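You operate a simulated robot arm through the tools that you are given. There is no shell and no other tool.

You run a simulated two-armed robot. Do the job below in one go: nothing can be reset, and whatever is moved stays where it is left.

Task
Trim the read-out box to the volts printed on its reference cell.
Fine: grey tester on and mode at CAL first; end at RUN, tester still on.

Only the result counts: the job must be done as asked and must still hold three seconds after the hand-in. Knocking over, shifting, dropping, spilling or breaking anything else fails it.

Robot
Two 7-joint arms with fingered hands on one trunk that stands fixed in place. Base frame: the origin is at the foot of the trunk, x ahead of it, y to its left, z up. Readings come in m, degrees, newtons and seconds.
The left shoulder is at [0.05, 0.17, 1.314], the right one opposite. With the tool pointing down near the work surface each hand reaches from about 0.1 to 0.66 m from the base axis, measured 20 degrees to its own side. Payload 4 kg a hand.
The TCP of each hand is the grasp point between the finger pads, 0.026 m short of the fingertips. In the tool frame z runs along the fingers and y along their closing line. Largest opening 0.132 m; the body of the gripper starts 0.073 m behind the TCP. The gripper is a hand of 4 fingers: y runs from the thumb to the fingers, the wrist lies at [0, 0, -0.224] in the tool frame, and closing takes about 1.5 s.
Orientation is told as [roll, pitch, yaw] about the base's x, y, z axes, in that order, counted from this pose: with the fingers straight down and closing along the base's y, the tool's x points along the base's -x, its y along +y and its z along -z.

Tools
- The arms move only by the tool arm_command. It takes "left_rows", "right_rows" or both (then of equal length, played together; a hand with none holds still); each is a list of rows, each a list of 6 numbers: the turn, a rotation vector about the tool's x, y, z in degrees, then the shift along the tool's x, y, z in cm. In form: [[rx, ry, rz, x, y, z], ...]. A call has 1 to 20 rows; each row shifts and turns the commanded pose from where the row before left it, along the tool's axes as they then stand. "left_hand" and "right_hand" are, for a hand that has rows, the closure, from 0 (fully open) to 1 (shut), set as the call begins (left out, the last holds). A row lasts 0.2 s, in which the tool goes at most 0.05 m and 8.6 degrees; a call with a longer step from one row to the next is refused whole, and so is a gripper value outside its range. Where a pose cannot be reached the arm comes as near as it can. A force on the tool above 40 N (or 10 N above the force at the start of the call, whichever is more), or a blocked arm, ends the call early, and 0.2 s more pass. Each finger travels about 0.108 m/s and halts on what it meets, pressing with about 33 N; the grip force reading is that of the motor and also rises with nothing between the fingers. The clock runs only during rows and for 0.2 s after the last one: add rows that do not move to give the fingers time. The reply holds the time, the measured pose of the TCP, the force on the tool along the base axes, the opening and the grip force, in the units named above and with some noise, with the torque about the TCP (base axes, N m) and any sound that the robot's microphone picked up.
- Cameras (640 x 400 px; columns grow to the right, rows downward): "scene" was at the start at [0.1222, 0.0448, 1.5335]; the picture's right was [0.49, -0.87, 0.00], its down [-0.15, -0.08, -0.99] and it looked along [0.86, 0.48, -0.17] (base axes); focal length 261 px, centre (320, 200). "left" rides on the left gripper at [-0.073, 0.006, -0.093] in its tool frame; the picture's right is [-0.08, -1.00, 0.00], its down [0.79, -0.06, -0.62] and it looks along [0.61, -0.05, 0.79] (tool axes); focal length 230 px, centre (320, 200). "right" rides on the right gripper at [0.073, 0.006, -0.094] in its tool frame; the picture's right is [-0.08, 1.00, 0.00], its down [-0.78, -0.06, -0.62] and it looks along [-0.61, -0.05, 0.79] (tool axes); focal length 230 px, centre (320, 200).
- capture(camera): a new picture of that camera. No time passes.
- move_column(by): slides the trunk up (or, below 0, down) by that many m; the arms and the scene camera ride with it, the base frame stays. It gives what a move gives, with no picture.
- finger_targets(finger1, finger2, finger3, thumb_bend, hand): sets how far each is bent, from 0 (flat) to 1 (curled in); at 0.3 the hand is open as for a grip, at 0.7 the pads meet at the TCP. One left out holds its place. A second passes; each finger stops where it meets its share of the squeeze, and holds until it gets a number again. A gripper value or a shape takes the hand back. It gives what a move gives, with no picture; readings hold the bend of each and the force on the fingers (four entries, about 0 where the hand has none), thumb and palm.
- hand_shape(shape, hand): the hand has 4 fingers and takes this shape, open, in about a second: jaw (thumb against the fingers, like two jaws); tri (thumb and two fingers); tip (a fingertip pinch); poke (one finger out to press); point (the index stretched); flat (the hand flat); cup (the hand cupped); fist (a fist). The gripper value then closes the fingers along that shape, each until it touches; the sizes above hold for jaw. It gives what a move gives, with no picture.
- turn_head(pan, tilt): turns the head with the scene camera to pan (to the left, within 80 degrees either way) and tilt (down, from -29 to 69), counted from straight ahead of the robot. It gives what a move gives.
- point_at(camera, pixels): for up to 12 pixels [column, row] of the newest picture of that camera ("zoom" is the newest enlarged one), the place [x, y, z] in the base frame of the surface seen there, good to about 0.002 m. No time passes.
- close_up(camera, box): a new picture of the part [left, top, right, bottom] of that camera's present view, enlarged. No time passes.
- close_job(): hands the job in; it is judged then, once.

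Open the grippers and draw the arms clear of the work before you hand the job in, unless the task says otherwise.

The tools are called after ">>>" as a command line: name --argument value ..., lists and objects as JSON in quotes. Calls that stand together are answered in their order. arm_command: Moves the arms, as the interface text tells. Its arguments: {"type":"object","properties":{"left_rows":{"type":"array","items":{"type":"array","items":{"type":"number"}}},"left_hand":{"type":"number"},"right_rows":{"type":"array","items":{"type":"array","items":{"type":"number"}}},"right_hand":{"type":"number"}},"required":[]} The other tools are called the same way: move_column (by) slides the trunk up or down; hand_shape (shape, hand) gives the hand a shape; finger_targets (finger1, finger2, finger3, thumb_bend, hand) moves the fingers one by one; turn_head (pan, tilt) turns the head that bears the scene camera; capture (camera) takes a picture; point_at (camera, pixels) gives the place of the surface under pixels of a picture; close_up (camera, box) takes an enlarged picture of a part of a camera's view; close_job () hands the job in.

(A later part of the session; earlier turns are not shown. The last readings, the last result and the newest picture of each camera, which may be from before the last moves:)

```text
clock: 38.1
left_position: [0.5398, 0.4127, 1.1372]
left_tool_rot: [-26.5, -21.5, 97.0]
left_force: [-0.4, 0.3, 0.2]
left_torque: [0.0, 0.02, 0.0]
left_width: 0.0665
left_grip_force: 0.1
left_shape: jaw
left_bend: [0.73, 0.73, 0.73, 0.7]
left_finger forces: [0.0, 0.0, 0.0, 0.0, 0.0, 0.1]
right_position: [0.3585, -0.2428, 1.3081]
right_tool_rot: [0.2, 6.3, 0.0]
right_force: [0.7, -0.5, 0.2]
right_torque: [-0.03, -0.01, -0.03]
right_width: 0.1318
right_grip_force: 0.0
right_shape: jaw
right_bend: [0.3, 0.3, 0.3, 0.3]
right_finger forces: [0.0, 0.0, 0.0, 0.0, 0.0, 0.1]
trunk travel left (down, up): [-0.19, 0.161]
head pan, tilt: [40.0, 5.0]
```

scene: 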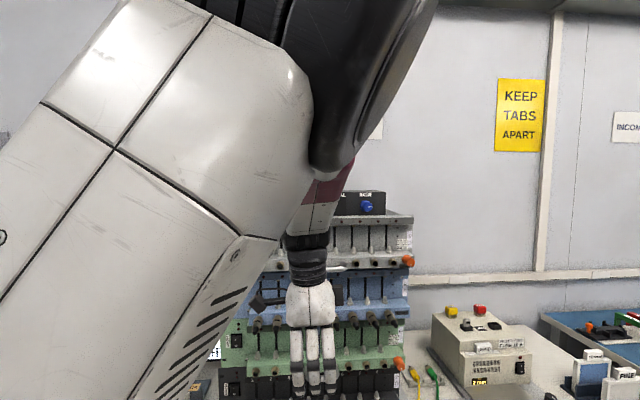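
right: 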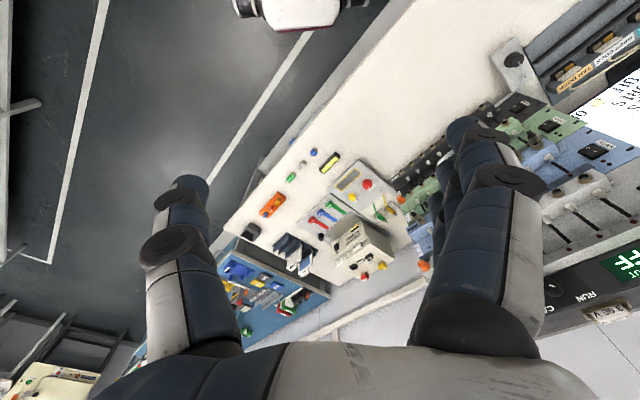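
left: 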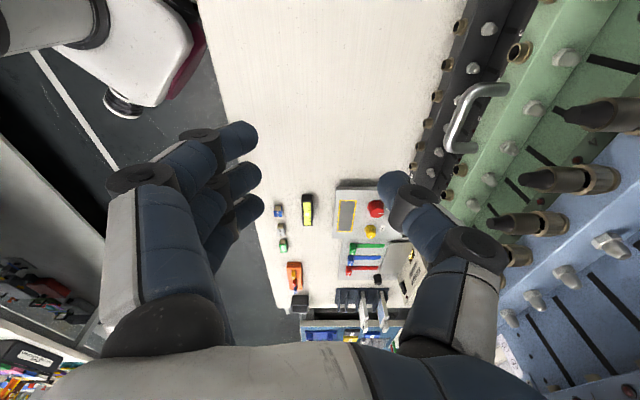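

The roll is now in the middle (thumb upper right) without a reach flag; the hand heads 43° and points 34° off vertical. I shift it back 5.5 cm, right 5.8 cm and up 5.6 cm before pitching on.

>>> arm_command --left_rows '[[0, 0, 0, 1.78, -0.98, -2.54], [0, 0, 0, 1.78, -0.98, -2.54], [0, 0, 0, 1.78, -0.98, -2.54], [0, 0, 0, 0, 0, 0]]'

```text
clock: 39.1
left_position: [0.5647, 0.3485, 1.1806]
left_tool_rot: [-26.3, -20.0, 97.2]
left_force: [-0.1, 0.1, -0.1]
left_torque: [0.01, 0.02, -0.01]
left_width: 0.0662
left_grip_force: 0.0
left_shape: jaw
left_bend: [0.73, 0.73, 0.73, 0.7]
left_finger forces: [0.0, 0.0, 0.0, 0.0, 0.1, 0.0]
left hand out of reach, approached as far as the arm can: row 2, 3
right_position: [0.3596, -0.243, 1.3081]
right_tool_rot: [0.1, 6.3, 0.1]
right_force: [0.0, -0.4, -0.6]
right_torque: [-0.01, 0.02, 0.02]
right_width: 0.1319
right_grip_force: 0.1
right_shape: jaw
right_bend: [0.3, 0.3, 0.3, 0.3]
right_finger forces: [0.1, 0.0, 0.1, 0.0, 0.0, 0.0]
trunk travel left (down, up): [-0.19, 0.161]
head pan, tilt: [40.0, 5.0]
```

The wrist again stops short, about 0.47 m from the shoulder. I'll look at the arm's posture to see which joint is limiting.

>>> turn_head --pan 50 --tilt -10

>>> capture --camera "scene"

>>> point_at --camera "scene" --pixels '[[100, 300], [150, 200], [200, 150], [250, 200], [300, 200], [350, 250], [300, 300], [320, 330], [280, 100], [380, 200], [50, 380], [340, 300]]'

```text
clock: 39.9
left_position: [0.5656, 0.3456, 1.183]
left_tool_rot: [-26.7, -19.8, 97.1]
left_force: [-0.2, 0.1, 0.1]
left_torque: [0.01, 0.05, 0.0]
left_width: 0.0663
left_grip_force: 0.2
left_shape: jaw
left_bend: [0.73, 0.73, 0.73, 0.7]
left_finger forces: [0.0, 0.0, 0.1, 0.0, 0.0, 0.0]
right_position: [0.3591, -0.2435, 1.3088]
right_tool_rot: [0.0, 6.3, -0.1]
right_force: [0.4, 0.6, -0.7]
right_torque: [0.02, -0.03, 0.03]
right_width: 0.132
right_grip_force: 0.0
right_shape: jaw
right_bend: [0.3, 0.3, 0.3, 0.3]
right_finger forces: [0.0, 0.0, 0.0, 0.0, 0.1, 0.0]
trunk travel left (down, up): [-0.19, 0.161]
head pan, tilt: [50.0, -10.0]
```

```text
taken
```

scene: 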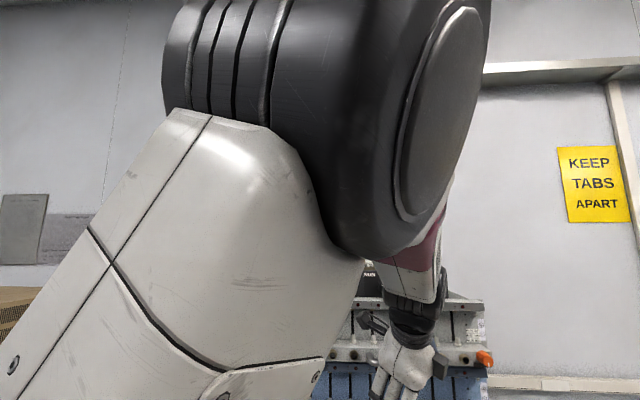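

```text
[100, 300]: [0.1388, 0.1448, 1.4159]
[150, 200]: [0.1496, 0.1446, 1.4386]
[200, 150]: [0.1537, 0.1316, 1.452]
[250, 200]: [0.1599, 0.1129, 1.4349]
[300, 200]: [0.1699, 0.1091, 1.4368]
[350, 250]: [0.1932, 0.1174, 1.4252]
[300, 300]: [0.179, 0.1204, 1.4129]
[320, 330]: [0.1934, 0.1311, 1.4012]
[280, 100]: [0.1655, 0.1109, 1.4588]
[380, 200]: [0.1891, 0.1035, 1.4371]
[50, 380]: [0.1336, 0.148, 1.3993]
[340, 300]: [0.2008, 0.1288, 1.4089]
```

The elbow (about (0.2,0.15,1.47)) sits right beside the head, so a fully level hand is awkward here; but pinching the knobs from above-front (hand 35–50° off vertical) and swinging about the knob axis should work, with fingertips above the lip. I raise the trunk to the top again and look.

>>> move_column --by 0.16

>>> turn_head --pan 42 --tilt 15

>>> capture --camera "scene"

```text
clock: 41.7
left_position: [0.5636, 0.3484, 1.3453]
left_tool_rot: [-27.3, -20.1, 97.6]
left_force: [0.4, 0.0, -0.6]
left_torque: [0.01, -0.02, 0.0]
left_width: 0.0662
left_grip_force: 0.1
left_shape: jaw
left_bend: [0.73, 0.73, 0.73, 0.7]
left_finger forces: [0.0, 0.0, 0.0, 0.0, 0.0, 0.1]
right_position: [0.3592, -0.2446, 1.4682]
right_tool_rot: [0.1, 6.3, 0.0]
right_force: [0.2, 0.6, -0.2]
right_torque: [0.01, -0.01, 0.04]
right_width: 0.132
right_grip_force: 0.1
right_shape: jaw
right_bend: [0.3, 0.3, 0.3, 0.3]
right_finger forces: [0.0, 0.0, 0.0, 0.0, 0.0, 0.0]
trunk travel left (down, up): [-0.35, 0.001]
head pan, tilt: [50.0, -10.0]
```

```text
clock: 42.6
left_position: [0.5644, 0.3481, 1.3429]
left_tool_rot: [-26.8, -20.1, 97.5]
left_force: [0.3, 0.4, 0.5]
left_torque: [-0.01, 0.08, -0.01]
left_width: 0.0664
left_grip_force: 0.1
left_shape: jaw
left_bend: [0.73, 0.73, 0.73, 0.7]
left_finger forces: [0.0, 0.0, 0.1, 0.0, 0.0, 0.0]
right_position: [0.3592, -0.2442, 1.468]
right_tool_rot: [0.1, 6.3, 0.0]
right_force: [0.4, 0.1, -1.1]
right_torque: [-0.01, 0.02, 0.01]
right_width: 0.1317
right_grip_force: 0.0
right_shape: jaw
right_bend: [0.3, 0.3, 0.3, 0.3]
right_finger forces: [0.0, 0.0, 0.0, 0.0, 0.0, 0.1]
trunk travel left (down, up): [-0.35, 0.001]
head pan, tilt: [42.0, 15.0]
```

```text
taken
```

scene: 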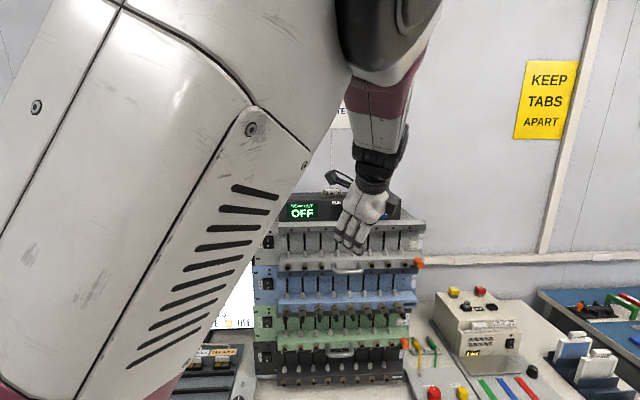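

The hand hangs in front of the box with about 10 cm clearance. I give the left hand the "poke" shape to see where its pressing fingertip sits.

>>> hand_shape --shape "poke" --hand "left"

>>> capture --camera "left"

>>> close_up --camera "scene" --box '[250, 130, 450, 255]'

```text
clock: 43.5
left_position: [0.5646, 0.3482, 1.342]
left_tool_rot: [-26.8, -20.0, 97.4]
left_force: [-0.9, -0.9, 0.1]
left_torque: [0.0, -0.02, 0.04]
left_width: 0.0
left_grip_force: 0.0
left_shape: poke
left_bend: [1.0, 1.0, 1.0, 0.46]
left_finger forces: [0.0, 0.0, 0.0, 0.0, 0.0, 0.1]
right_position: [0.359, -0.2436, 1.4678]
right_tool_rot: [0.1, 6.3, 0.0]
right_force: [0.0, -0.9, -0.1]
right_torque: [0.01, -0.01, 0.02]
right_width: 0.132
right_grip_force: 0.0
right_shape: jaw
right_bend: [0.3, 0.3, 0.3, 0.3]
right_finger forces: [0.0, 0.0, 0.0, 0.0, 0.0, 0.0]
trunk travel left (down, up): [-0.35, 0.001]
head pan, tilt: [42.0, 15.0]
```

```text
taken
```

left: 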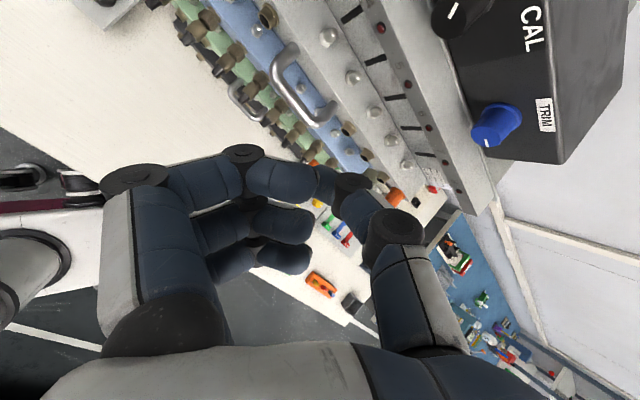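

```text
3.20 times, centred on (350, 192) of scene
```

zoom: 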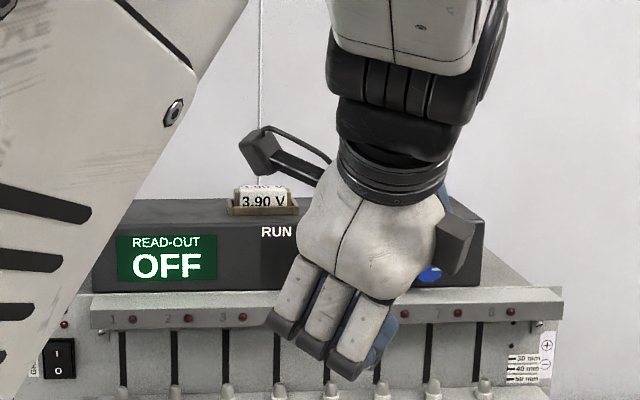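

In "poke" all three fingers are curled and the thumb sits at (400,240); no finger sticks out clearly. I try "point" to compare.

>>> hand_shape --shape "point" --hand "left"

>>> capture --camera "left"

>>> close_up --camera "scene" --box '[250, 130, 450, 255]'

```text
clock: 44.4
left_position: [0.5652, 0.3478, 1.3437]
left_tool_rot: [-26.8, -20.1, 97.5]
left_force: [-0.5, -0.5, -0.8]
left_torque: [-0.02, -0.03, 0.01]
left_width: 0.126
left_grip_force: 0.1
left_shape: point
left_bend: [0.28, 1.0, 1.0, 0.54]
left_finger forces: [0.1, 0.0, 0.0, 0.0, 0.0, 0.0]
right_position: [0.3603, -0.2431, 1.4679]
right_tool_rot: [0.1, 6.3, 0.1]
right_force: [-0.2, 0.9, 0.3]
right_torque: [0.04, 0.0, 0.0]
right_width: 0.1319
right_grip_force: 0.0
right_shape: jaw
right_bend: [0.3, 0.3, 0.3, 0.3]
right_finger forces: [0.1, 0.0, 0.0, 0.0, 0.1, 0.0]
trunk travel left (down, up): [-0.35, 0.001]
head pan, tilt: [42.0, 15.0]
```

```text
taken
```

left: 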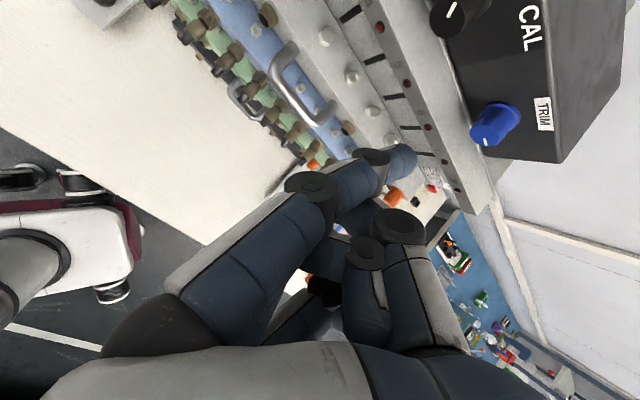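

```text
3.20 times, centred on (350, 192) of scene
```

zoom: 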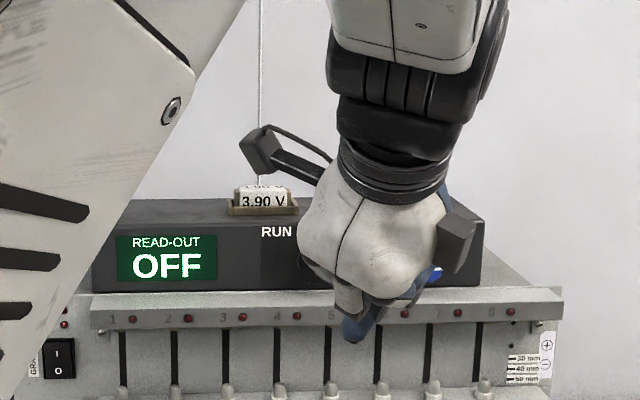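

"point" stretches the index: its tip is near (403,160) in the left picture. I measure the tip and thumb in base coordinates.

>>> point_at --camera "left" --pixels '[[404, 158], [395, 165], [375, 160], [312, 185], [400, 225], [362, 250], [498, 122], [480, 120], [520, 110], [450, 15]]'

>>> point_at --camera "zoom" --pixels '[[355, 335], [350, 325], [340, 300], [420, 285], [60, 350], [58, 372], [65, 340], [35, 370]]'

```text
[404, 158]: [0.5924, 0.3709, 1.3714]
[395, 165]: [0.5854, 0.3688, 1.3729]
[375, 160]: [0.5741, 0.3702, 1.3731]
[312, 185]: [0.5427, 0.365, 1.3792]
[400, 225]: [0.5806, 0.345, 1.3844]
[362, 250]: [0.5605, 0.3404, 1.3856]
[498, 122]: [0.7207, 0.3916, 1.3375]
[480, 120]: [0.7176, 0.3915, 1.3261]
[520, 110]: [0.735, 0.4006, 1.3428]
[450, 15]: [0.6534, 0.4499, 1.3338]
```

```text
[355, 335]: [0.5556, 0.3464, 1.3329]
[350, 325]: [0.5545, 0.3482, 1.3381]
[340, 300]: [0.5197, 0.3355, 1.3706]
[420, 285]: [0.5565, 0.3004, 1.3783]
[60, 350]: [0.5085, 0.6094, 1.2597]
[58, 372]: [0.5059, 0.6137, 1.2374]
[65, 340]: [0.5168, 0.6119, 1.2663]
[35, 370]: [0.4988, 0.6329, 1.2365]
```

The "point" finger leans in across the palm. I look at "tip" next, since a two-finger pinch is what the knobs need.

>>> hand_shape --shape "tip" --hand "left"

>>> capture --camera "left"

>>> close_up --camera "scene" --box '[250, 130, 450, 255]'

```text
clock: 45.3
left_position: [0.5649, 0.3472, 1.3437]
left_tool_rot: [-27.0, -20.0, 97.5]
left_force: [-0.4, -0.3, 0.3]
left_torque: [0.01, 0.01, 0.01]
left_width: 0.1317
left_grip_force: 0.0
left_shape: tip
left_bend: [0.0, 0.3, 0.0, 0.3]
left_finger forces: [0.0, 0.0, 0.0, 0.0, 0.1, 0.0]
right_position: [0.3595, -0.2428, 1.4683]
right_tool_rot: [0.1, 6.3, 0.1]
right_force: [-0.3, -0.8, -0.3]
right_torque: [0.03, 0.03, 0.02]
right_width: 0.1319
right_grip_force: 0.0
right_shape: jaw
right_bend: [0.3, 0.3, 0.3, 0.3]
right_finger forces: [0.0, 0.0, 0.0, 0.0, 0.0, 0.0]
trunk travel left (down, up): [-0.35, 0.001]
head pan, tilt: [42.0, 15.0]
```

```text
taken
```

left: 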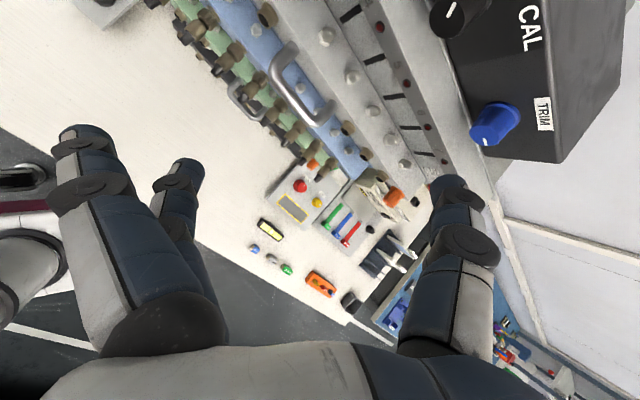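

```text
3.20 times, centred on (350, 192) of scene
```

zoom: 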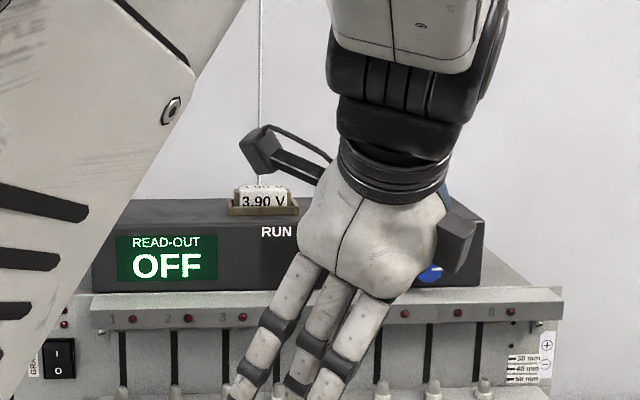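

"tip" pinches thumb against the middle finger but lays the outer two flat. I curl fingers 1 and 3 fully in and keep the thumb and middle finger open, to get a slim two-finger pinch.

>>> finger_targets --hand "left" --finger1 1 --finger2 0.45 --finger3 1 --thumb_bend 0.45

>>> capture --camera "left"

>>> close_up --camera "scene" --box '[250, 130, 450, 255]'

```text
clock: 46.3
left_position: [0.5642, 0.3463, 1.3431]
left_tool_rot: [-26.9, -20.0, 97.4]
left_force: [0.0, -0.1, -0.1]
left_torque: [0.02, 0.01, 0.0]
left_width: 0.0509
left_grip_force: 0.1
left_shape: fingers
left_bend: [1.0, 0.45, 1.0, 0.45]
left_finger forces: [0.0, 0.0, 0.0, 0.1, 0.1, 0.0]
right_position: [0.3594, -0.2432, 1.4682]
right_tool_rot: [0.1, 6.4, 0.0]
right_force: [-0.9, 0.4, 0.2]
right_torque: [-0.02, 0.03, -0.02]
right_width: 0.132
right_grip_force: 0.0
right_shape: jaw
right_bend: [0.3, 0.3, 0.3, 0.3]
right_finger forces: [0.0, 0.0, 0.1, 0.0, 0.1, 0.0]
trunk travel left (down, up): [-0.35, 0.001]
head pan, tilt: [42.0, 15.0]
```

```text
taken
```

left: 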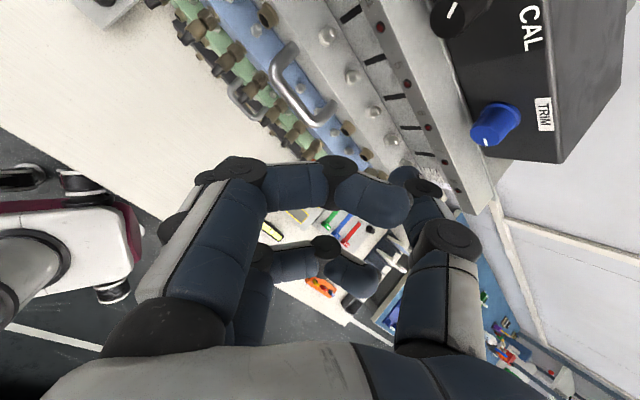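

```text
3.20 times, centred on (350, 192) of scene
```

zoom: 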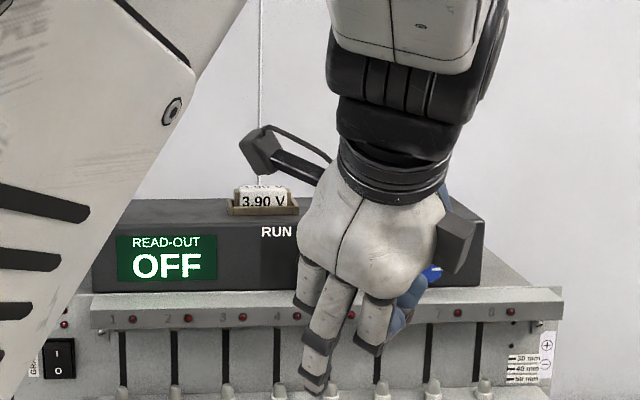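

The slim pinch works: the middle finger extends about 3–4 cm beyond the curled ones. Closed together, thumb and middle finger also make a poking beak, so I look closely at the rocker next.

>>> close_up --camera "scene" --box '[252, 225, 292, 250]'

>>> point_at --camera "zoom" --pixels '[[280, 130], [310, 130], [250, 130], [280, 180], [280, 220], [280, 260], [280, 300], [280, 90], [200, 200], [400, 200], [150, 150], [340, 60]]'

```text
16.00 times, centred on (272, 238) of scene
```

zoom: 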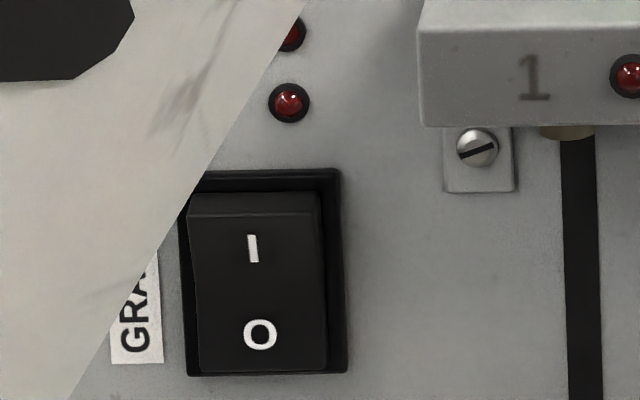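

```text
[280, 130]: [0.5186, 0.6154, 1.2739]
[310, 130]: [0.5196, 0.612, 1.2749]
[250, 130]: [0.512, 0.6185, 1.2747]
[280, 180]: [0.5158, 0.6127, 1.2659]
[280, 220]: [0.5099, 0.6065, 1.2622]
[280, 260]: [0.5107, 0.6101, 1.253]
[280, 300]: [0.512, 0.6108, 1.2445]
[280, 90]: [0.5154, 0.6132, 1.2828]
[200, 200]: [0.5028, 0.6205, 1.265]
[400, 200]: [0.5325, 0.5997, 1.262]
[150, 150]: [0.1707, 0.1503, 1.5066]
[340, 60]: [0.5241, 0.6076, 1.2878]
```

The rocker's "I" end sticks out at about (0.507,0.610,1.261), ear plane x+y≈1.133. I move the hand left along the face towards the rocker, keeping well clear in front of the lip.

>>> arm_command --left_rows '[[0, 0, 0, -3.11, 2.21, 0.27], [0, 0, 0, -3.11, 2.21, 0.27], [0, 0, 0, -3.11, 2.21, 0.27], [0, 0, 0, -3.11, 2.21, 0.27], [0, 0, 0, 0, 0, 0]]'

>>> capture --camera "scene"

```text
clock: 47.5
left_position: [0.4803, 0.4585, 1.3586]
left_tool_rot: [-27.5, -24.2, 96.0]
left_force: [-0.2, -1.2, -0.7]
left_torque: [0.03, -0.01, 0.01]
left_width: 0.0506
left_grip_force: 0.2
left_shape: fingers
left_bend: [1.0, 0.45, 1.0, 0.45]
left_finger forces: [0.0, 0.0, 0.1, 0.0, 0.1, 0.0]
right_position: [0.3599, -0.2442, 1.4682]
right_tool_rot: [0.1, 6.2, 0.1]
right_force: [0.0, -2.1, -1.3]
right_torque: [-0.02, 0.0, 0.01]
right_width: 0.1318
right_grip_force: 0.0
right_shape: jaw
right_bend: [0.3, 0.3, 0.3, 0.3]
right_finger forces: [0.0, 0.0, 0.0, 0.2, 0.0, 0.1]
trunk travel left (down, up): [-0.35, 0.001]
head pan, tilt: [42.0, 15.0]
```

```text
taken
```

scene: 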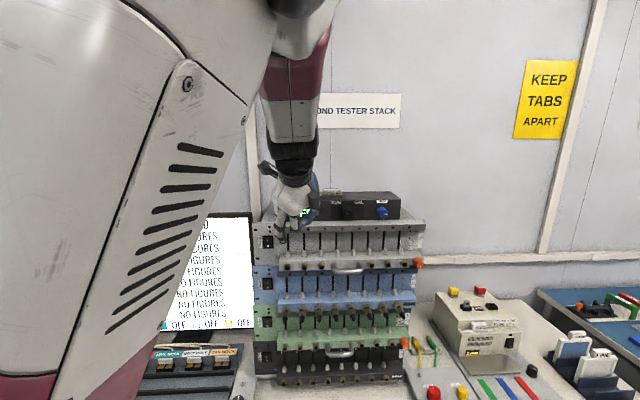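

The hand is now at (0.480,0.459,1.359), just left of the display. I close thumb and middle finger into a beak, then move to a standoff in front of the rocker.

>>> finger_targets --hand "left" --finger2 0.7 --thumb_bend 0.7

>>> arm_command --left_rows '[[2.84, -2.82, 0, -3.18, 0.98, 1.1], [0, 0, 0, -3.18, 0.98, 1.1], [0, 0, 0, -3.18, 0.98, 1.1], [0, 0, 0, 0, 0, 0]]'

>>> capture --camera "scene"

>>> capture --camera "left"

```text
clock: 48.5
left_position: [0.4805, 0.459, 1.3578]
left_tool_rot: [-27.3, -24.1, 96.0]
left_force: [-0.3, 0.4, 0.4]
left_torque: [-0.04, 0.0, 0.01]
left_width: 0.0389
left_grip_force: 0.1
left_shape: fingers
left_bend: [1.0, 0.7, 1.0, 0.7]
left_finger forces: [0.0, 0.0, 0.0, 0.0, 0.0, 0.1]
right_position: [0.3593, -0.2427, 1.4677]
right_tool_rot: [0.1, 6.4, 0.0]
right_force: [-0.1, -0.3, -0.6]
right_torque: [-0.01, 0.05, 0.0]
right_width: 0.1322
right_grip_force: 0.1
right_shape: jaw
right_bend: [0.3, 0.3, 0.3, 0.3]
right_finger forces: [0.0, 0.1, 0.0, 0.0, 0.1, 0.1]
trunk travel left (down, up): [-0.35, 0.001]
head pan, tilt: [42.0, 15.0]
```

```text
clock: 49.5
left_position: [0.4563, 0.5608, 1.3566]
left_tool_rot: [-30.9, -26.5, 97.4]
left_force: [0.0, 0.0, -0.4]
left_torque: [0.01, 0.0, -0.01]
left_width: 0.039
left_grip_force: 0.0
left_shape: fingers
left_bend: [1.0, 0.7, 1.0, 0.7]
left_finger forces: [0.0, 0.1, 0.0, 0.0, 0.1, 0.0]
right_position: [0.3606, -0.2444, 1.468]
right_tool_rot: [0.2, 6.3, 0.1]
right_force: [0.3, 0.2, -0.1]
right_torque: [0.0, 0.0, 0.01]
right_width: 0.132
right_grip_force: 0.1
right_shape: jaw
right_bend: [0.3, 0.3, 0.3, 0.3]
right_finger forces: [0.0, 0.1, 0.1, 0.0, 0.0, 0.0]
trunk travel left (down, up): [-0.35, 0.001]
head pan, tilt: [42.0, 15.0]
```

```text
taken
```

scene: 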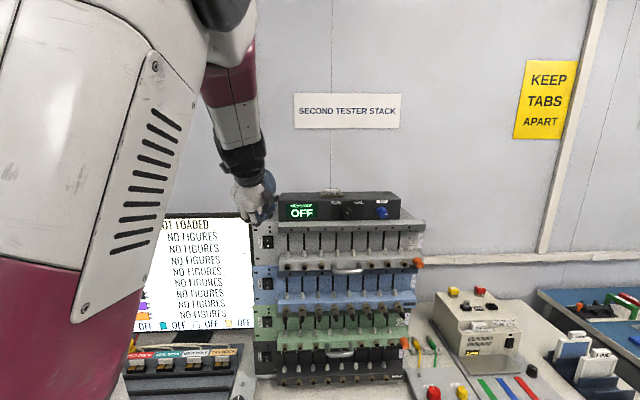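

```text
taken
```

left: 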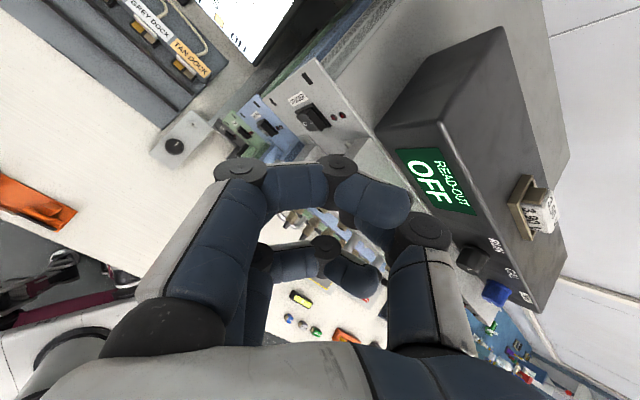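

The hand is posed well (heading 44°, 40° off vertical) at (0.456,0.561,1.357) with no reach flag. I lower it 8.2 cm to rocker height, still 4–5 cm in front of it.

>>> arm_command --left_rows '[[0, 0, 0, 1.22, 1.26, 2.1], [0, 0, 0, 1.22, 1.26, 2.1], [0, 0, 0, 1.22, 1.26, 2.1], [0, 0, 0, 0, 0, 0]]'

>>> close_up --camera "scene" --box '[210, 180, 310, 242]'

>>> capture --camera "left"

```text
clock: 50.5
left_position: [0.4571, 0.5609, 1.2733]
left_tool_rot: [-30.9, -26.3, 97.5]
left_force: [-0.1, -0.4, 0.2]
left_torque: [0.02, -0.01, 0.0]
left_width: 0.039
left_grip_force: 0.0
left_shape: fingers
left_bend: [1.0, 0.7, 1.0, 0.7]
left_finger forces: [0.0, 0.1, 0.1, 0.0, 0.0, 0.0]
right_position: [0.3601, -0.2453, 1.468]
right_tool_rot: [0.1, 6.2, 0.1]
right_force: [0.0, 0.3, 0.6]
right_torque: [0.03, 0.02, -0.02]
right_width: 0.132
right_grip_force: 0.1
right_shape: jaw
right_bend: [0.3, 0.3, 0.3, 0.3]
right_finger forces: [0.0, 0.0, 0.0, 0.0, 0.1, 0.1]
trunk travel left (down, up): [-0.35, 0.001]
head pan, tilt: [42.0, 15.0]
```

```text
6.40 times, centred on (260, 211) of scene
```

zoom: 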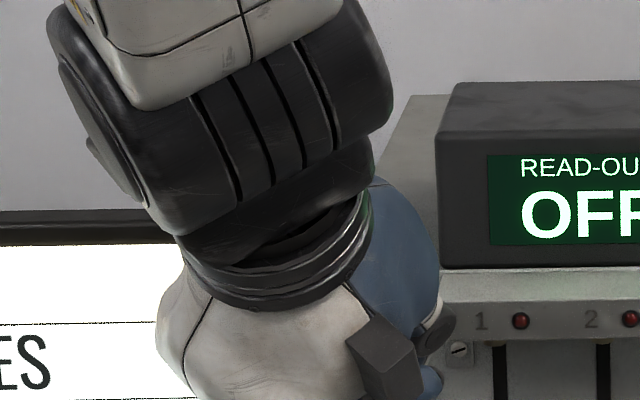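

```text
taken
```

left: 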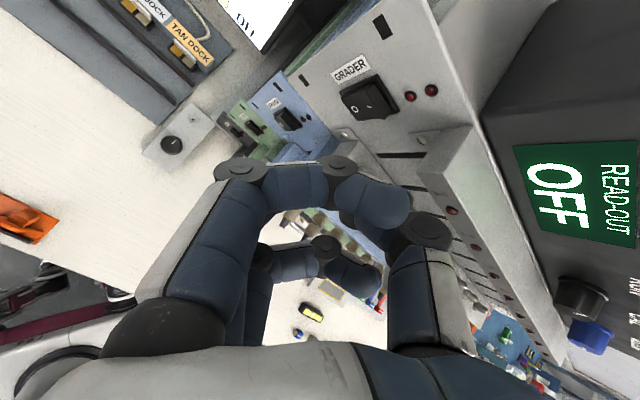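

The left camera sees the rocker at (370,95), but the curled index hides the beak tip, which should project to about (320,173). I measure the curled finger and the rocker from this view.

>>> point_at --camera "left" --pixels '[[340, 165], [300, 185], [375, 200], [240, 168], [425, 232], [320, 205], [325, 245], [355, 275], [385, 100], [362, 95], [375, 112], [348, 110]]'

```text
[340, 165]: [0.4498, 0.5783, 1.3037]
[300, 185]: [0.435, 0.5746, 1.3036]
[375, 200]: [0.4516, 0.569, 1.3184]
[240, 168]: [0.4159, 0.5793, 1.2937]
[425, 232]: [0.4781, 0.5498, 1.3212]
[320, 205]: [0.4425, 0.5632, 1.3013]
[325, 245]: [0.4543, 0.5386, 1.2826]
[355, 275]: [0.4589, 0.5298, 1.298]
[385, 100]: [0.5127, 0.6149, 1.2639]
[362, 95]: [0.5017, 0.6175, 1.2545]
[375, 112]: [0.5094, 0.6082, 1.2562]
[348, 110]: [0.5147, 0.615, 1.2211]
```

The curled fingers stay about 4 cm behind the beak tip, good. I measure the lip's left end near (450,145), since the thumb knuckle will pass close to it.

>>> point_at --camera "left" --pixels '[[445, 145], [470, 135], [435, 165], [455, 160], [480, 150], [400, 150], [418, 140], [360, 150], [330, 152], [395, 105], [350, 90], [372, 80]]'

>>> close_up --camera "left" --box '[300, 50, 480, 190]'

```text
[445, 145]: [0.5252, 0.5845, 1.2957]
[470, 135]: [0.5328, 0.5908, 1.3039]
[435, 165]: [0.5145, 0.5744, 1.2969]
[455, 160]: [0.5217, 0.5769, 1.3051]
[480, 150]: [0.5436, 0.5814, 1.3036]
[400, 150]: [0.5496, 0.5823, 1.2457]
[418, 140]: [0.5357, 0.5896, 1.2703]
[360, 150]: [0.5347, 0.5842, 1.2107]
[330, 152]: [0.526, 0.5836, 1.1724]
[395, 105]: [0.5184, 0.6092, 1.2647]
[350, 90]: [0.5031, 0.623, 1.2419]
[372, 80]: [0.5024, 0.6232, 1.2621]
```

```text
2.86 times, centred on (390, 120) of left
```

zoom: 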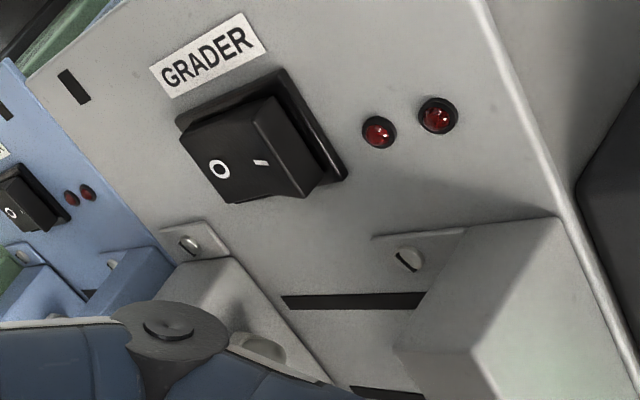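

The lip ends at lateral x−y≈−0.06, so I shift 5 mm left and 3 mm down, then advance about 3.5 cm towards the rocker's "I" end.

>>> arm_command --left_rows '[[0, 0, 0, -0.22, 0.49, 0.22], [0, 0, 0, -0.55, -0.54, 0.64], [0, 0, 0, -0.55, -0.54, 0.64], [0, 0, 0, -0.55, -0.54, 0.64], [0, 0, 0, -0.27, -0.27, 0.32], [0, 0, 0, 0, 0, 0]]'

>>> capture --camera "left"

```text
clock: 51.9
left_position: [0.4789, 0.5902, 1.27]
left_tool_rot: [-31.0, -26.4, 97.4]
left_force: [-1.4, -0.6, 0.1]
left_torque: [0.01, -0.08, -0.03]
left_width: 0.0388
left_grip_force: 0.9
left_shape: fingers
left_bend: [1.0, 0.7, 1.0, 0.7]
left_finger forces: [0.0, 0.0, 0.1, 0.0, 1.6, 0.0]
right_position: [0.3607, -0.2438, 1.468]
right_tool_rot: [0.1, 6.2, 0.1]
right_force: [0.0, 0.2, 0.1]
right_torque: [0.0, -0.02, -0.03]
right_width: 0.132
right_grip_force: 0.2
right_shape: jaw
right_bend: [0.3, 0.3, 0.3, 0.3]
right_finger forces: [0.0, 0.0, 0.1, 0.0, 0.0, 0.0]
trunk travel left (down, up): [-0.35, 0.001]
head pan, tilt: [42.0, 15.0]
```

```text
taken
```

left: 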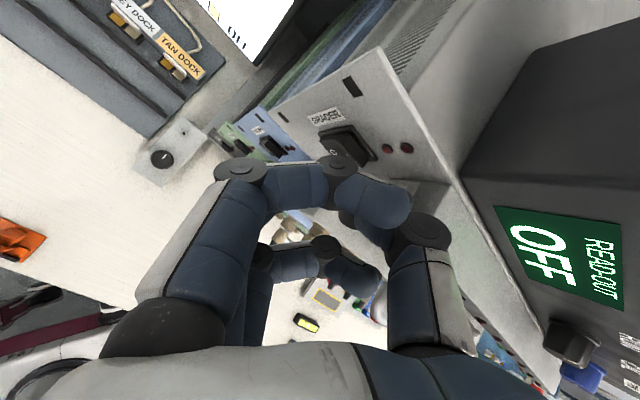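

The thumb reads 1.6 N: the beak has just touched the rocker. I push on gently in 4 mm steps.

>>> arm_command --left_rows '[[0, 0, 0, -0.22, -0.22, 0.26], [0, 0, 0, -0.22, -0.22, 0.26], [0, 0, 0, 0, 0, 0]]'

>>> capture --camera "left"

>>> capture --camera "scene"

```text
clock: 52.7
left_position: [0.4837, 0.5951, 1.272]
left_tool_rot: [-31.0, -26.4, 97.5]
left_force: [-4.7, 1.6, 0.7]
left_torque: [-0.14, -0.15, -0.04]
left_width: 0.039
left_grip_force: 2.8
left_shape: fingers
left_bend: [1.0, 0.7, 1.0, 0.7]
left_finger forces: [0.1, 0.0, 0.1, 0.0, 6.5, 0.0]
right_position: [0.3578, -0.2435, 1.4682]
right_tool_rot: [0.2, 6.2, 0.0]
right_force: [0.0, 0.4, 0.2]
right_torque: [0.0, 0.01, -0.01]
right_width: 0.1319
right_grip_force: 0.0
right_shape: jaw
right_bend: [0.3, 0.3, 0.3, 0.3]
right_finger forces: [0.0, 0.0, 0.0, 0.1, 0.0, 0.0]
trunk travel left (down, up): [-0.35, 0.001]
head pan, tilt: [42.0, 15.0]
```

```text
taken
```

left: 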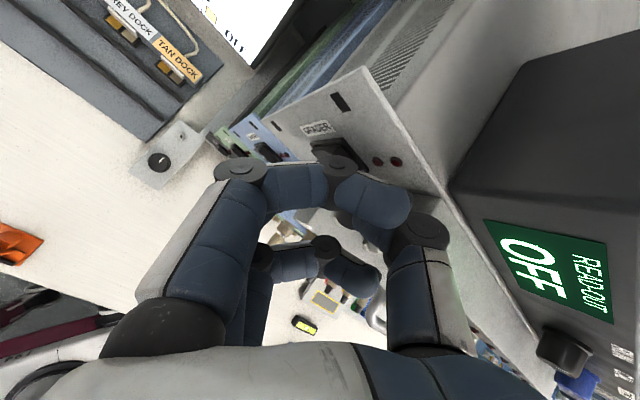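

```text
taken
```

scene: 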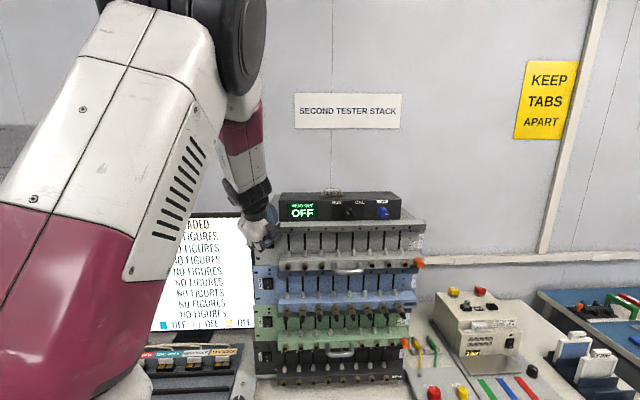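

The force on the thumb is mostly sideways (towards the left), so the thumb is rubbing the lip's left end rather than the rocker. I back off 3 cm and roll the hand −25° so the thumb goes up and out of the way.

>>> arm_command --left_rows '[[0, 0, 0, 0.55, 0.54, -0.64], [0, 0, 0, 0.82, 0.81, -0.96], [0, 0, 0, 0.27, 0.27, -0.32], [0, 0, -8.3, 0, 0, 0], [0, 0, -8.3, 0, 0, 0], [0, 0, -8.3, 0, 0, 0], [0, 0, 0, 0, 0, 0]]'

>>> capture --camera "left"

```text
clock: 54.3
left_position: [0.4618, 0.5753, 1.2698]
left_tool_rot: [-38.3, -12.0, 119.2]
left_force: [0.2, 0.0, 0.5]
left_torque: [0.03, -0.01, 0.05]
left_width: 0.0391
left_grip_force: 0.0
left_shape: fingers
left_bend: [1.0, 0.7, 1.0, 0.7]
left_finger forces: [0.0, 0.0, 0.0, 0.0, 0.0, 0.0]
right_position: [0.3598, -0.2435, 1.4675]
right_tool_rot: [0.2, 6.3, 0.0]
right_force: [-0.3, 0.1, -0.4]
right_torque: [0.02, 0.0, -0.02]
right_width: 0.1318
right_grip_force: 0.1
right_shape: jaw
right_bend: [0.3, 0.3, 0.3, 0.3]
right_finger forces: [0.1, 0.0, 0.0, 0.0, 0.1, 0.0]
trunk travel left (down, up): [-0.35, 0.001]
head pan, tilt: [42.0, 15.0]
```

```text
taken
```

left: 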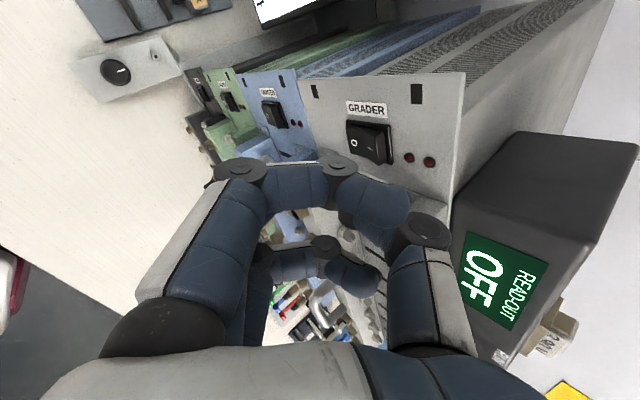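

The roll went through with no flag and the thumb now points up, clear of the lip. I advance 2.5 cm with a 3 mm shift right, then check for contact.

>>> arm_command --left_rows '[[0, 0, 0, 0.01, -0.82, 0.64], [0, 0, 0, -0.27, -0.72, 0.64], [0, 0, 0, -0.13, -0.36, 0.32], [0, 0, 0, 0, 0, 0]]'

>>> capture --camera "left"

```text
clock: 55.3
left_position: [0.483, 0.5909, 1.2725]
left_tool_rot: [-38.1, -12.0, 119.2]
left_force: [0.3, 0.4, 0.2]
left_torque: [-0.01, -0.05, -0.01]
left_width: 0.0388
left_grip_force: 0.2
left_shape: fingers
left_bend: [1.0, 0.7, 1.0, 0.7]
left_finger forces: [0.0, 0.0, 0.0, 0.0, 0.0, 0.0]
right_position: [0.3585, -0.242, 1.4686]
right_tool_rot: [0.1, 6.3, 0.1]
right_force: [0.3, -0.1, -0.3]
right_torque: [-0.02, 0.03, -0.03]
right_width: 0.1317
right_grip_force: 0.0
right_shape: jaw
right_bend: [0.3, 0.3, 0.3, 0.3]
right_finger forces: [0.0, 0.0, 0.0, 0.0, 0.1, 0.0]
trunk travel left (down, up): [-0.35, 0.001]
head pan, tilt: [42.0, 15.0]
```

```text
taken
```

left: 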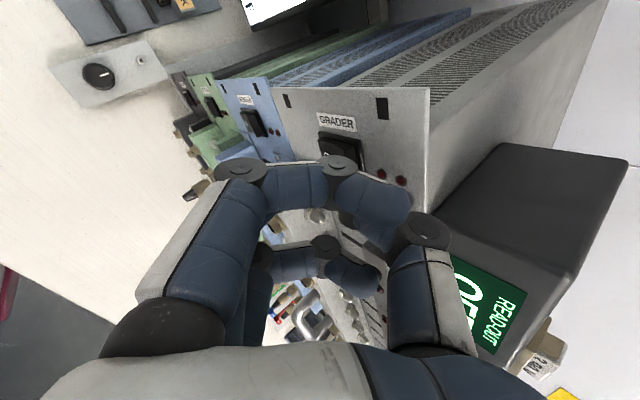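

No contact yet at x+y=1.074. I advance another 1 cm in slow 3 mm steps, slightly downward.

>>> arm_command --left_rows '[[0, 0, 0, -0.04, -0.1, 0.35], [0, 0, 0, -0.08, -0.22, 0.19], [0, 0, 0, -0.08, -0.22, 0.19], [0, 0, 0, 0, 0, 0]]'

```text
clock: 56.3
left_position: [0.4887, 0.5961, 1.2707]
left_tool_rot: [-38.3, -12.0, 119.2]
left_force: [-1.4, -2.6, 0.3]
left_torque: [-0.03, 0.02, 0.0]
left_width: 0.0385
left_grip_force: 1.6
left_shape: fingers
left_bend: [1.0, 0.7, 1.0, 0.71]
left_finger forces: [0.0, 0.1, 0.0, 0.0, 2.9, 0.0]
right_position: [0.36, -0.2438, 1.4673]
right_tool_rot: [0.0, 6.2, 0.0]
right_force: [-0.2, -0.7, 0.2]
right_torque: [0.0, -0.02, 0.04]
right_width: 0.1319
right_grip_force: 0.0
right_shape: jaw
right_bend: [0.3, 0.3, 0.3, 0.3]
right_finger forces: [0.0, 0.0, 0.0, 0.0, 0.0, 0.0]
trunk travel left (down, up): [-0.35, 0.001]
head pan, tilt: [42.0, 15.0]
```

Contact: 2.9 N straight back along the face normal, so the beak is on the rocker. I push further in 3 mm steps.

>>> arm_command --left_rows '[[0, 0, 0, -0.08, -0.22, 0.19], [0, 0, 0, -0.08, -0.22, 0.19], [0, 0, 0, -0.08, -0.22, 0.19], [0, 0, 0, 0, 0, 0]]'

>>> capture --camera "left"

>>> capture --camera "scene"

```text
clock: 57.3
left_position: [0.4926, 0.5994, 1.2709]
left_tool_rot: [-38.2, -12.1, 119.2]
left_force: [-15.5, -18.6, -0.6]
left_torque: [0.25, -0.25, -0.44]
left_width: 0.0383
left_grip_force: 13.0
left_shape: fingers
left_bend: [1.0, 0.69, 1.0, 0.74]
left_finger forces: [0.0, 0.0, 12.2, 0.0, 14.7, 0.1]
right_position: [0.3563, -0.247, 1.4682]
right_tool_rot: [0.3, 6.1, 0.1]
right_force: [-0.1, 0.1, -0.3]
right_torque: [-0.03, -0.01, -0.02]
right_width: 0.1319
right_grip_force: 0.1
right_shape: jaw
right_bend: [0.3, 0.3, 0.3, 0.3]
right_finger forces: [0.1, 0.0, 0.1, 0.0, 0.0, 0.0]
trunk travel left (down, up): [-0.35, 0.001]
head pan, tilt: [42.0, 15.0]
```

```text
taken
```

left: 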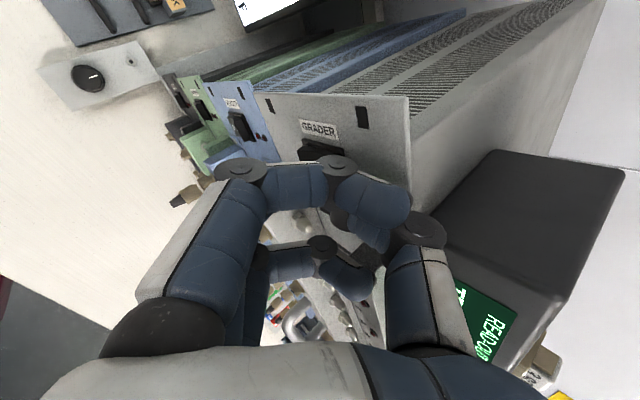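

```text
taken
```

scene: 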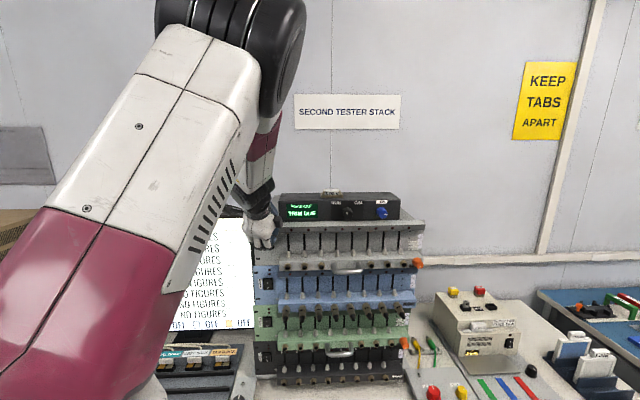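

The read-out display has changed at (298,212), so the tester is switched on. I enlarge it.

>>> close_up --camera "scene" --box '[250, 180, 430, 292]'

>>> close_up --camera "scene" --box '[275, 185, 335, 223]'

```text
3.56 times, centred on (340, 236) of scene
```

zoom: 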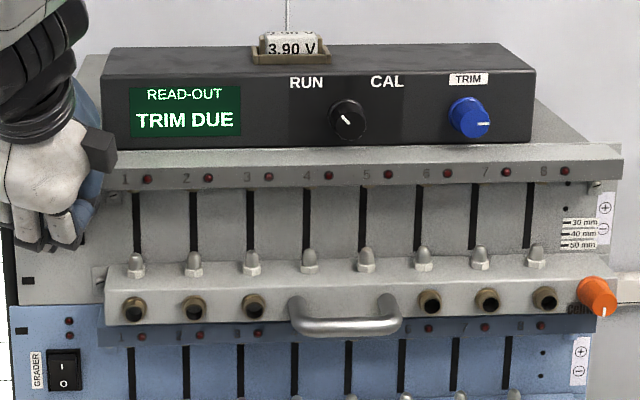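

```text
10.53 times, centred on (305, 204) of scene
```

zoom: 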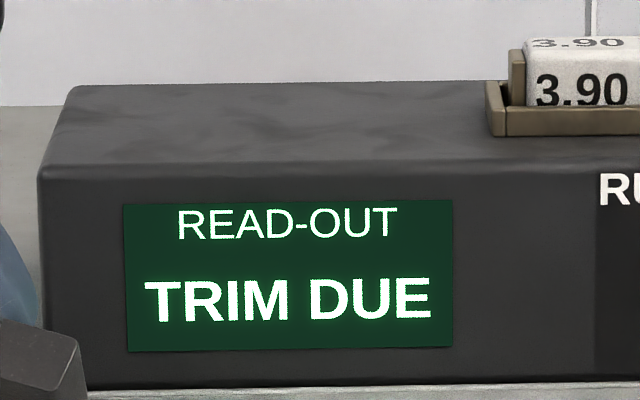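

The read-out now says "TRIM DUE": the grey tester is on. I back the hand straight off about 5 cm and check the rocker stays on.

>>> arm_command --left_rows '[[0, 0, 0, 0.13, 0.36, -0.32], [0, 0, 0, 0.4, 1.08, -0.96], [0, 0, 0, 0.54, 1.44, -1.28], [0, 0, 0, 0.4, 1.08, -0.96], [0, 0, 0, 0, 0, 0]]'

>>> close_up --camera "scene" --box '[230, 180, 430, 305]'

>>> capture --camera "left"

```text
clock: 58.5
left_position: [0.4564, 0.5624, 1.2693]
left_tool_rot: [-38.1, -12.2, 119.2]
left_force: [-0.6, -0.1, 0.9]
left_torque: [0.02, -0.03, 0.0]
left_width: 0.039
left_grip_force: 0.1
left_shape: fingers
left_bend: [1.0, 0.7, 1.0, 0.7]
left_finger forces: [0.1, 0.1, 0.1, 0.1, 0.0, 0.0]
right_position: [0.3606, -0.2449, 1.4694]
right_tool_rot: [0.2, 6.3, 0.0]
right_force: [0.7, 0.2, -0.1]
right_torque: [-0.05, -0.02, -0.02]
right_width: 0.1318
right_grip_force: 0.0
right_shape: jaw
right_bend: [0.3, 0.3, 0.3, 0.3]
right_finger forces: [0.1, 0.0, 0.1, 0.1, 0.0, 0.0]
trunk travel left (down, up): [-0.35, 0.001]
head pan, tilt: [42.0, 15.0]
```

```text
3.20 times, centred on (330, 242) of scene
```

zoom: 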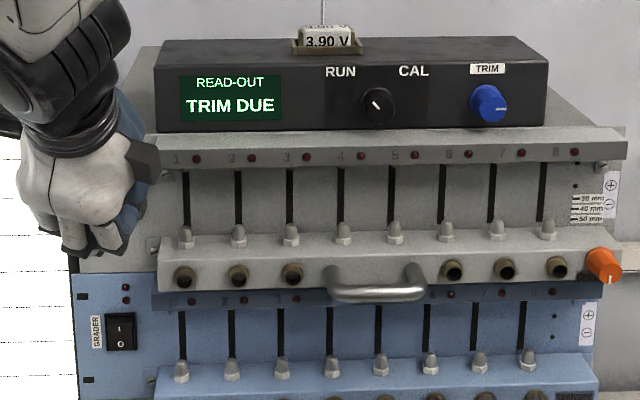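

```text
taken
```

left: 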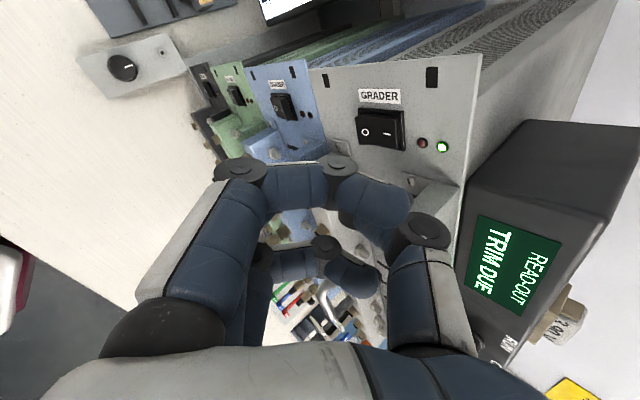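

The green LED is lit and the tester stays on. Next I lift the hand above the lip and turn it to a pinch pose leaning in from the left (thumb upper right), staying clear of the face.

>>> arm_command --left_rows '[[0, 0, 0, -0.8, -2.34, -2.97], [0, 0, 0, -0.8, -2.34, -2.97], [0, 0, 0, -0.8, -2.34, -2.97], [3.84, 1.8, 5.97, 0, 0, 0], [3.84, 1.8, 5.97, 0, 0, 0], [3.84, 1.8, 5.97, 0, 0, 0], [3.84, 1.8, 5.97, 0, 0, 0], [3.84, 1.8, 5.97, 0, 0, 0], [3.84, 1.8, 5.97, 0, 0, 0], [3.84, 1.8, 5.97, 0, 0, 0], [0, 0, 0, 0, 0, 0]]'

>>> capture --camera "scene"

```text
clock: 60.9
left_position: [0.4567, 0.5609, 1.3859]
left_tool_rot: [-49.5, -32.9, 77.7]
left_force: [1.0, -0.3, 0.3]
left_torque: [0.01, 0.0, 0.02]
left_width: 0.0387
left_grip_force: 0.0
left_shape: fingers
left_bend: [1.0, 0.7, 1.0, 0.7]
left_finger forces: [0.0, 0.1, 0.1, 0.0, 0.1, 0.0]
right_position: [0.3597, -0.2436, 1.4679]
right_tool_rot: [0.1, 6.3, 0.1]
right_force: [-0.8, 0.5, 0.6]
right_torque: [0.0, -0.01, 0.02]
right_width: 0.1321
right_grip_force: 0.0
right_shape: jaw
right_bend: [0.3, 0.3, 0.3, 0.3]
right_finger forces: [0.0, 0.0, 0.0, 0.0, 0.0, 0.1]
trunk travel left (down, up): [-0.35, 0.001]
head pan, tilt: [42.0, 15.0]
```

```text
taken
```

scene: 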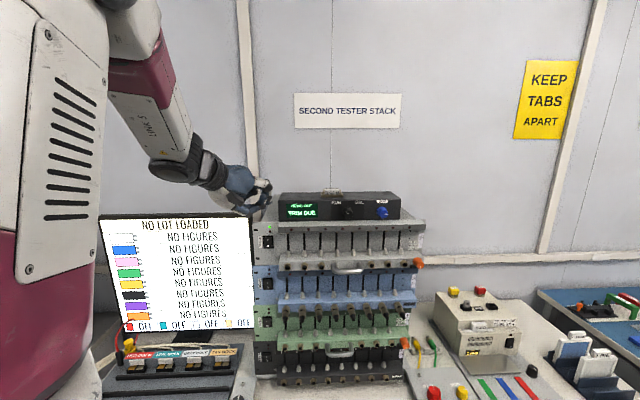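

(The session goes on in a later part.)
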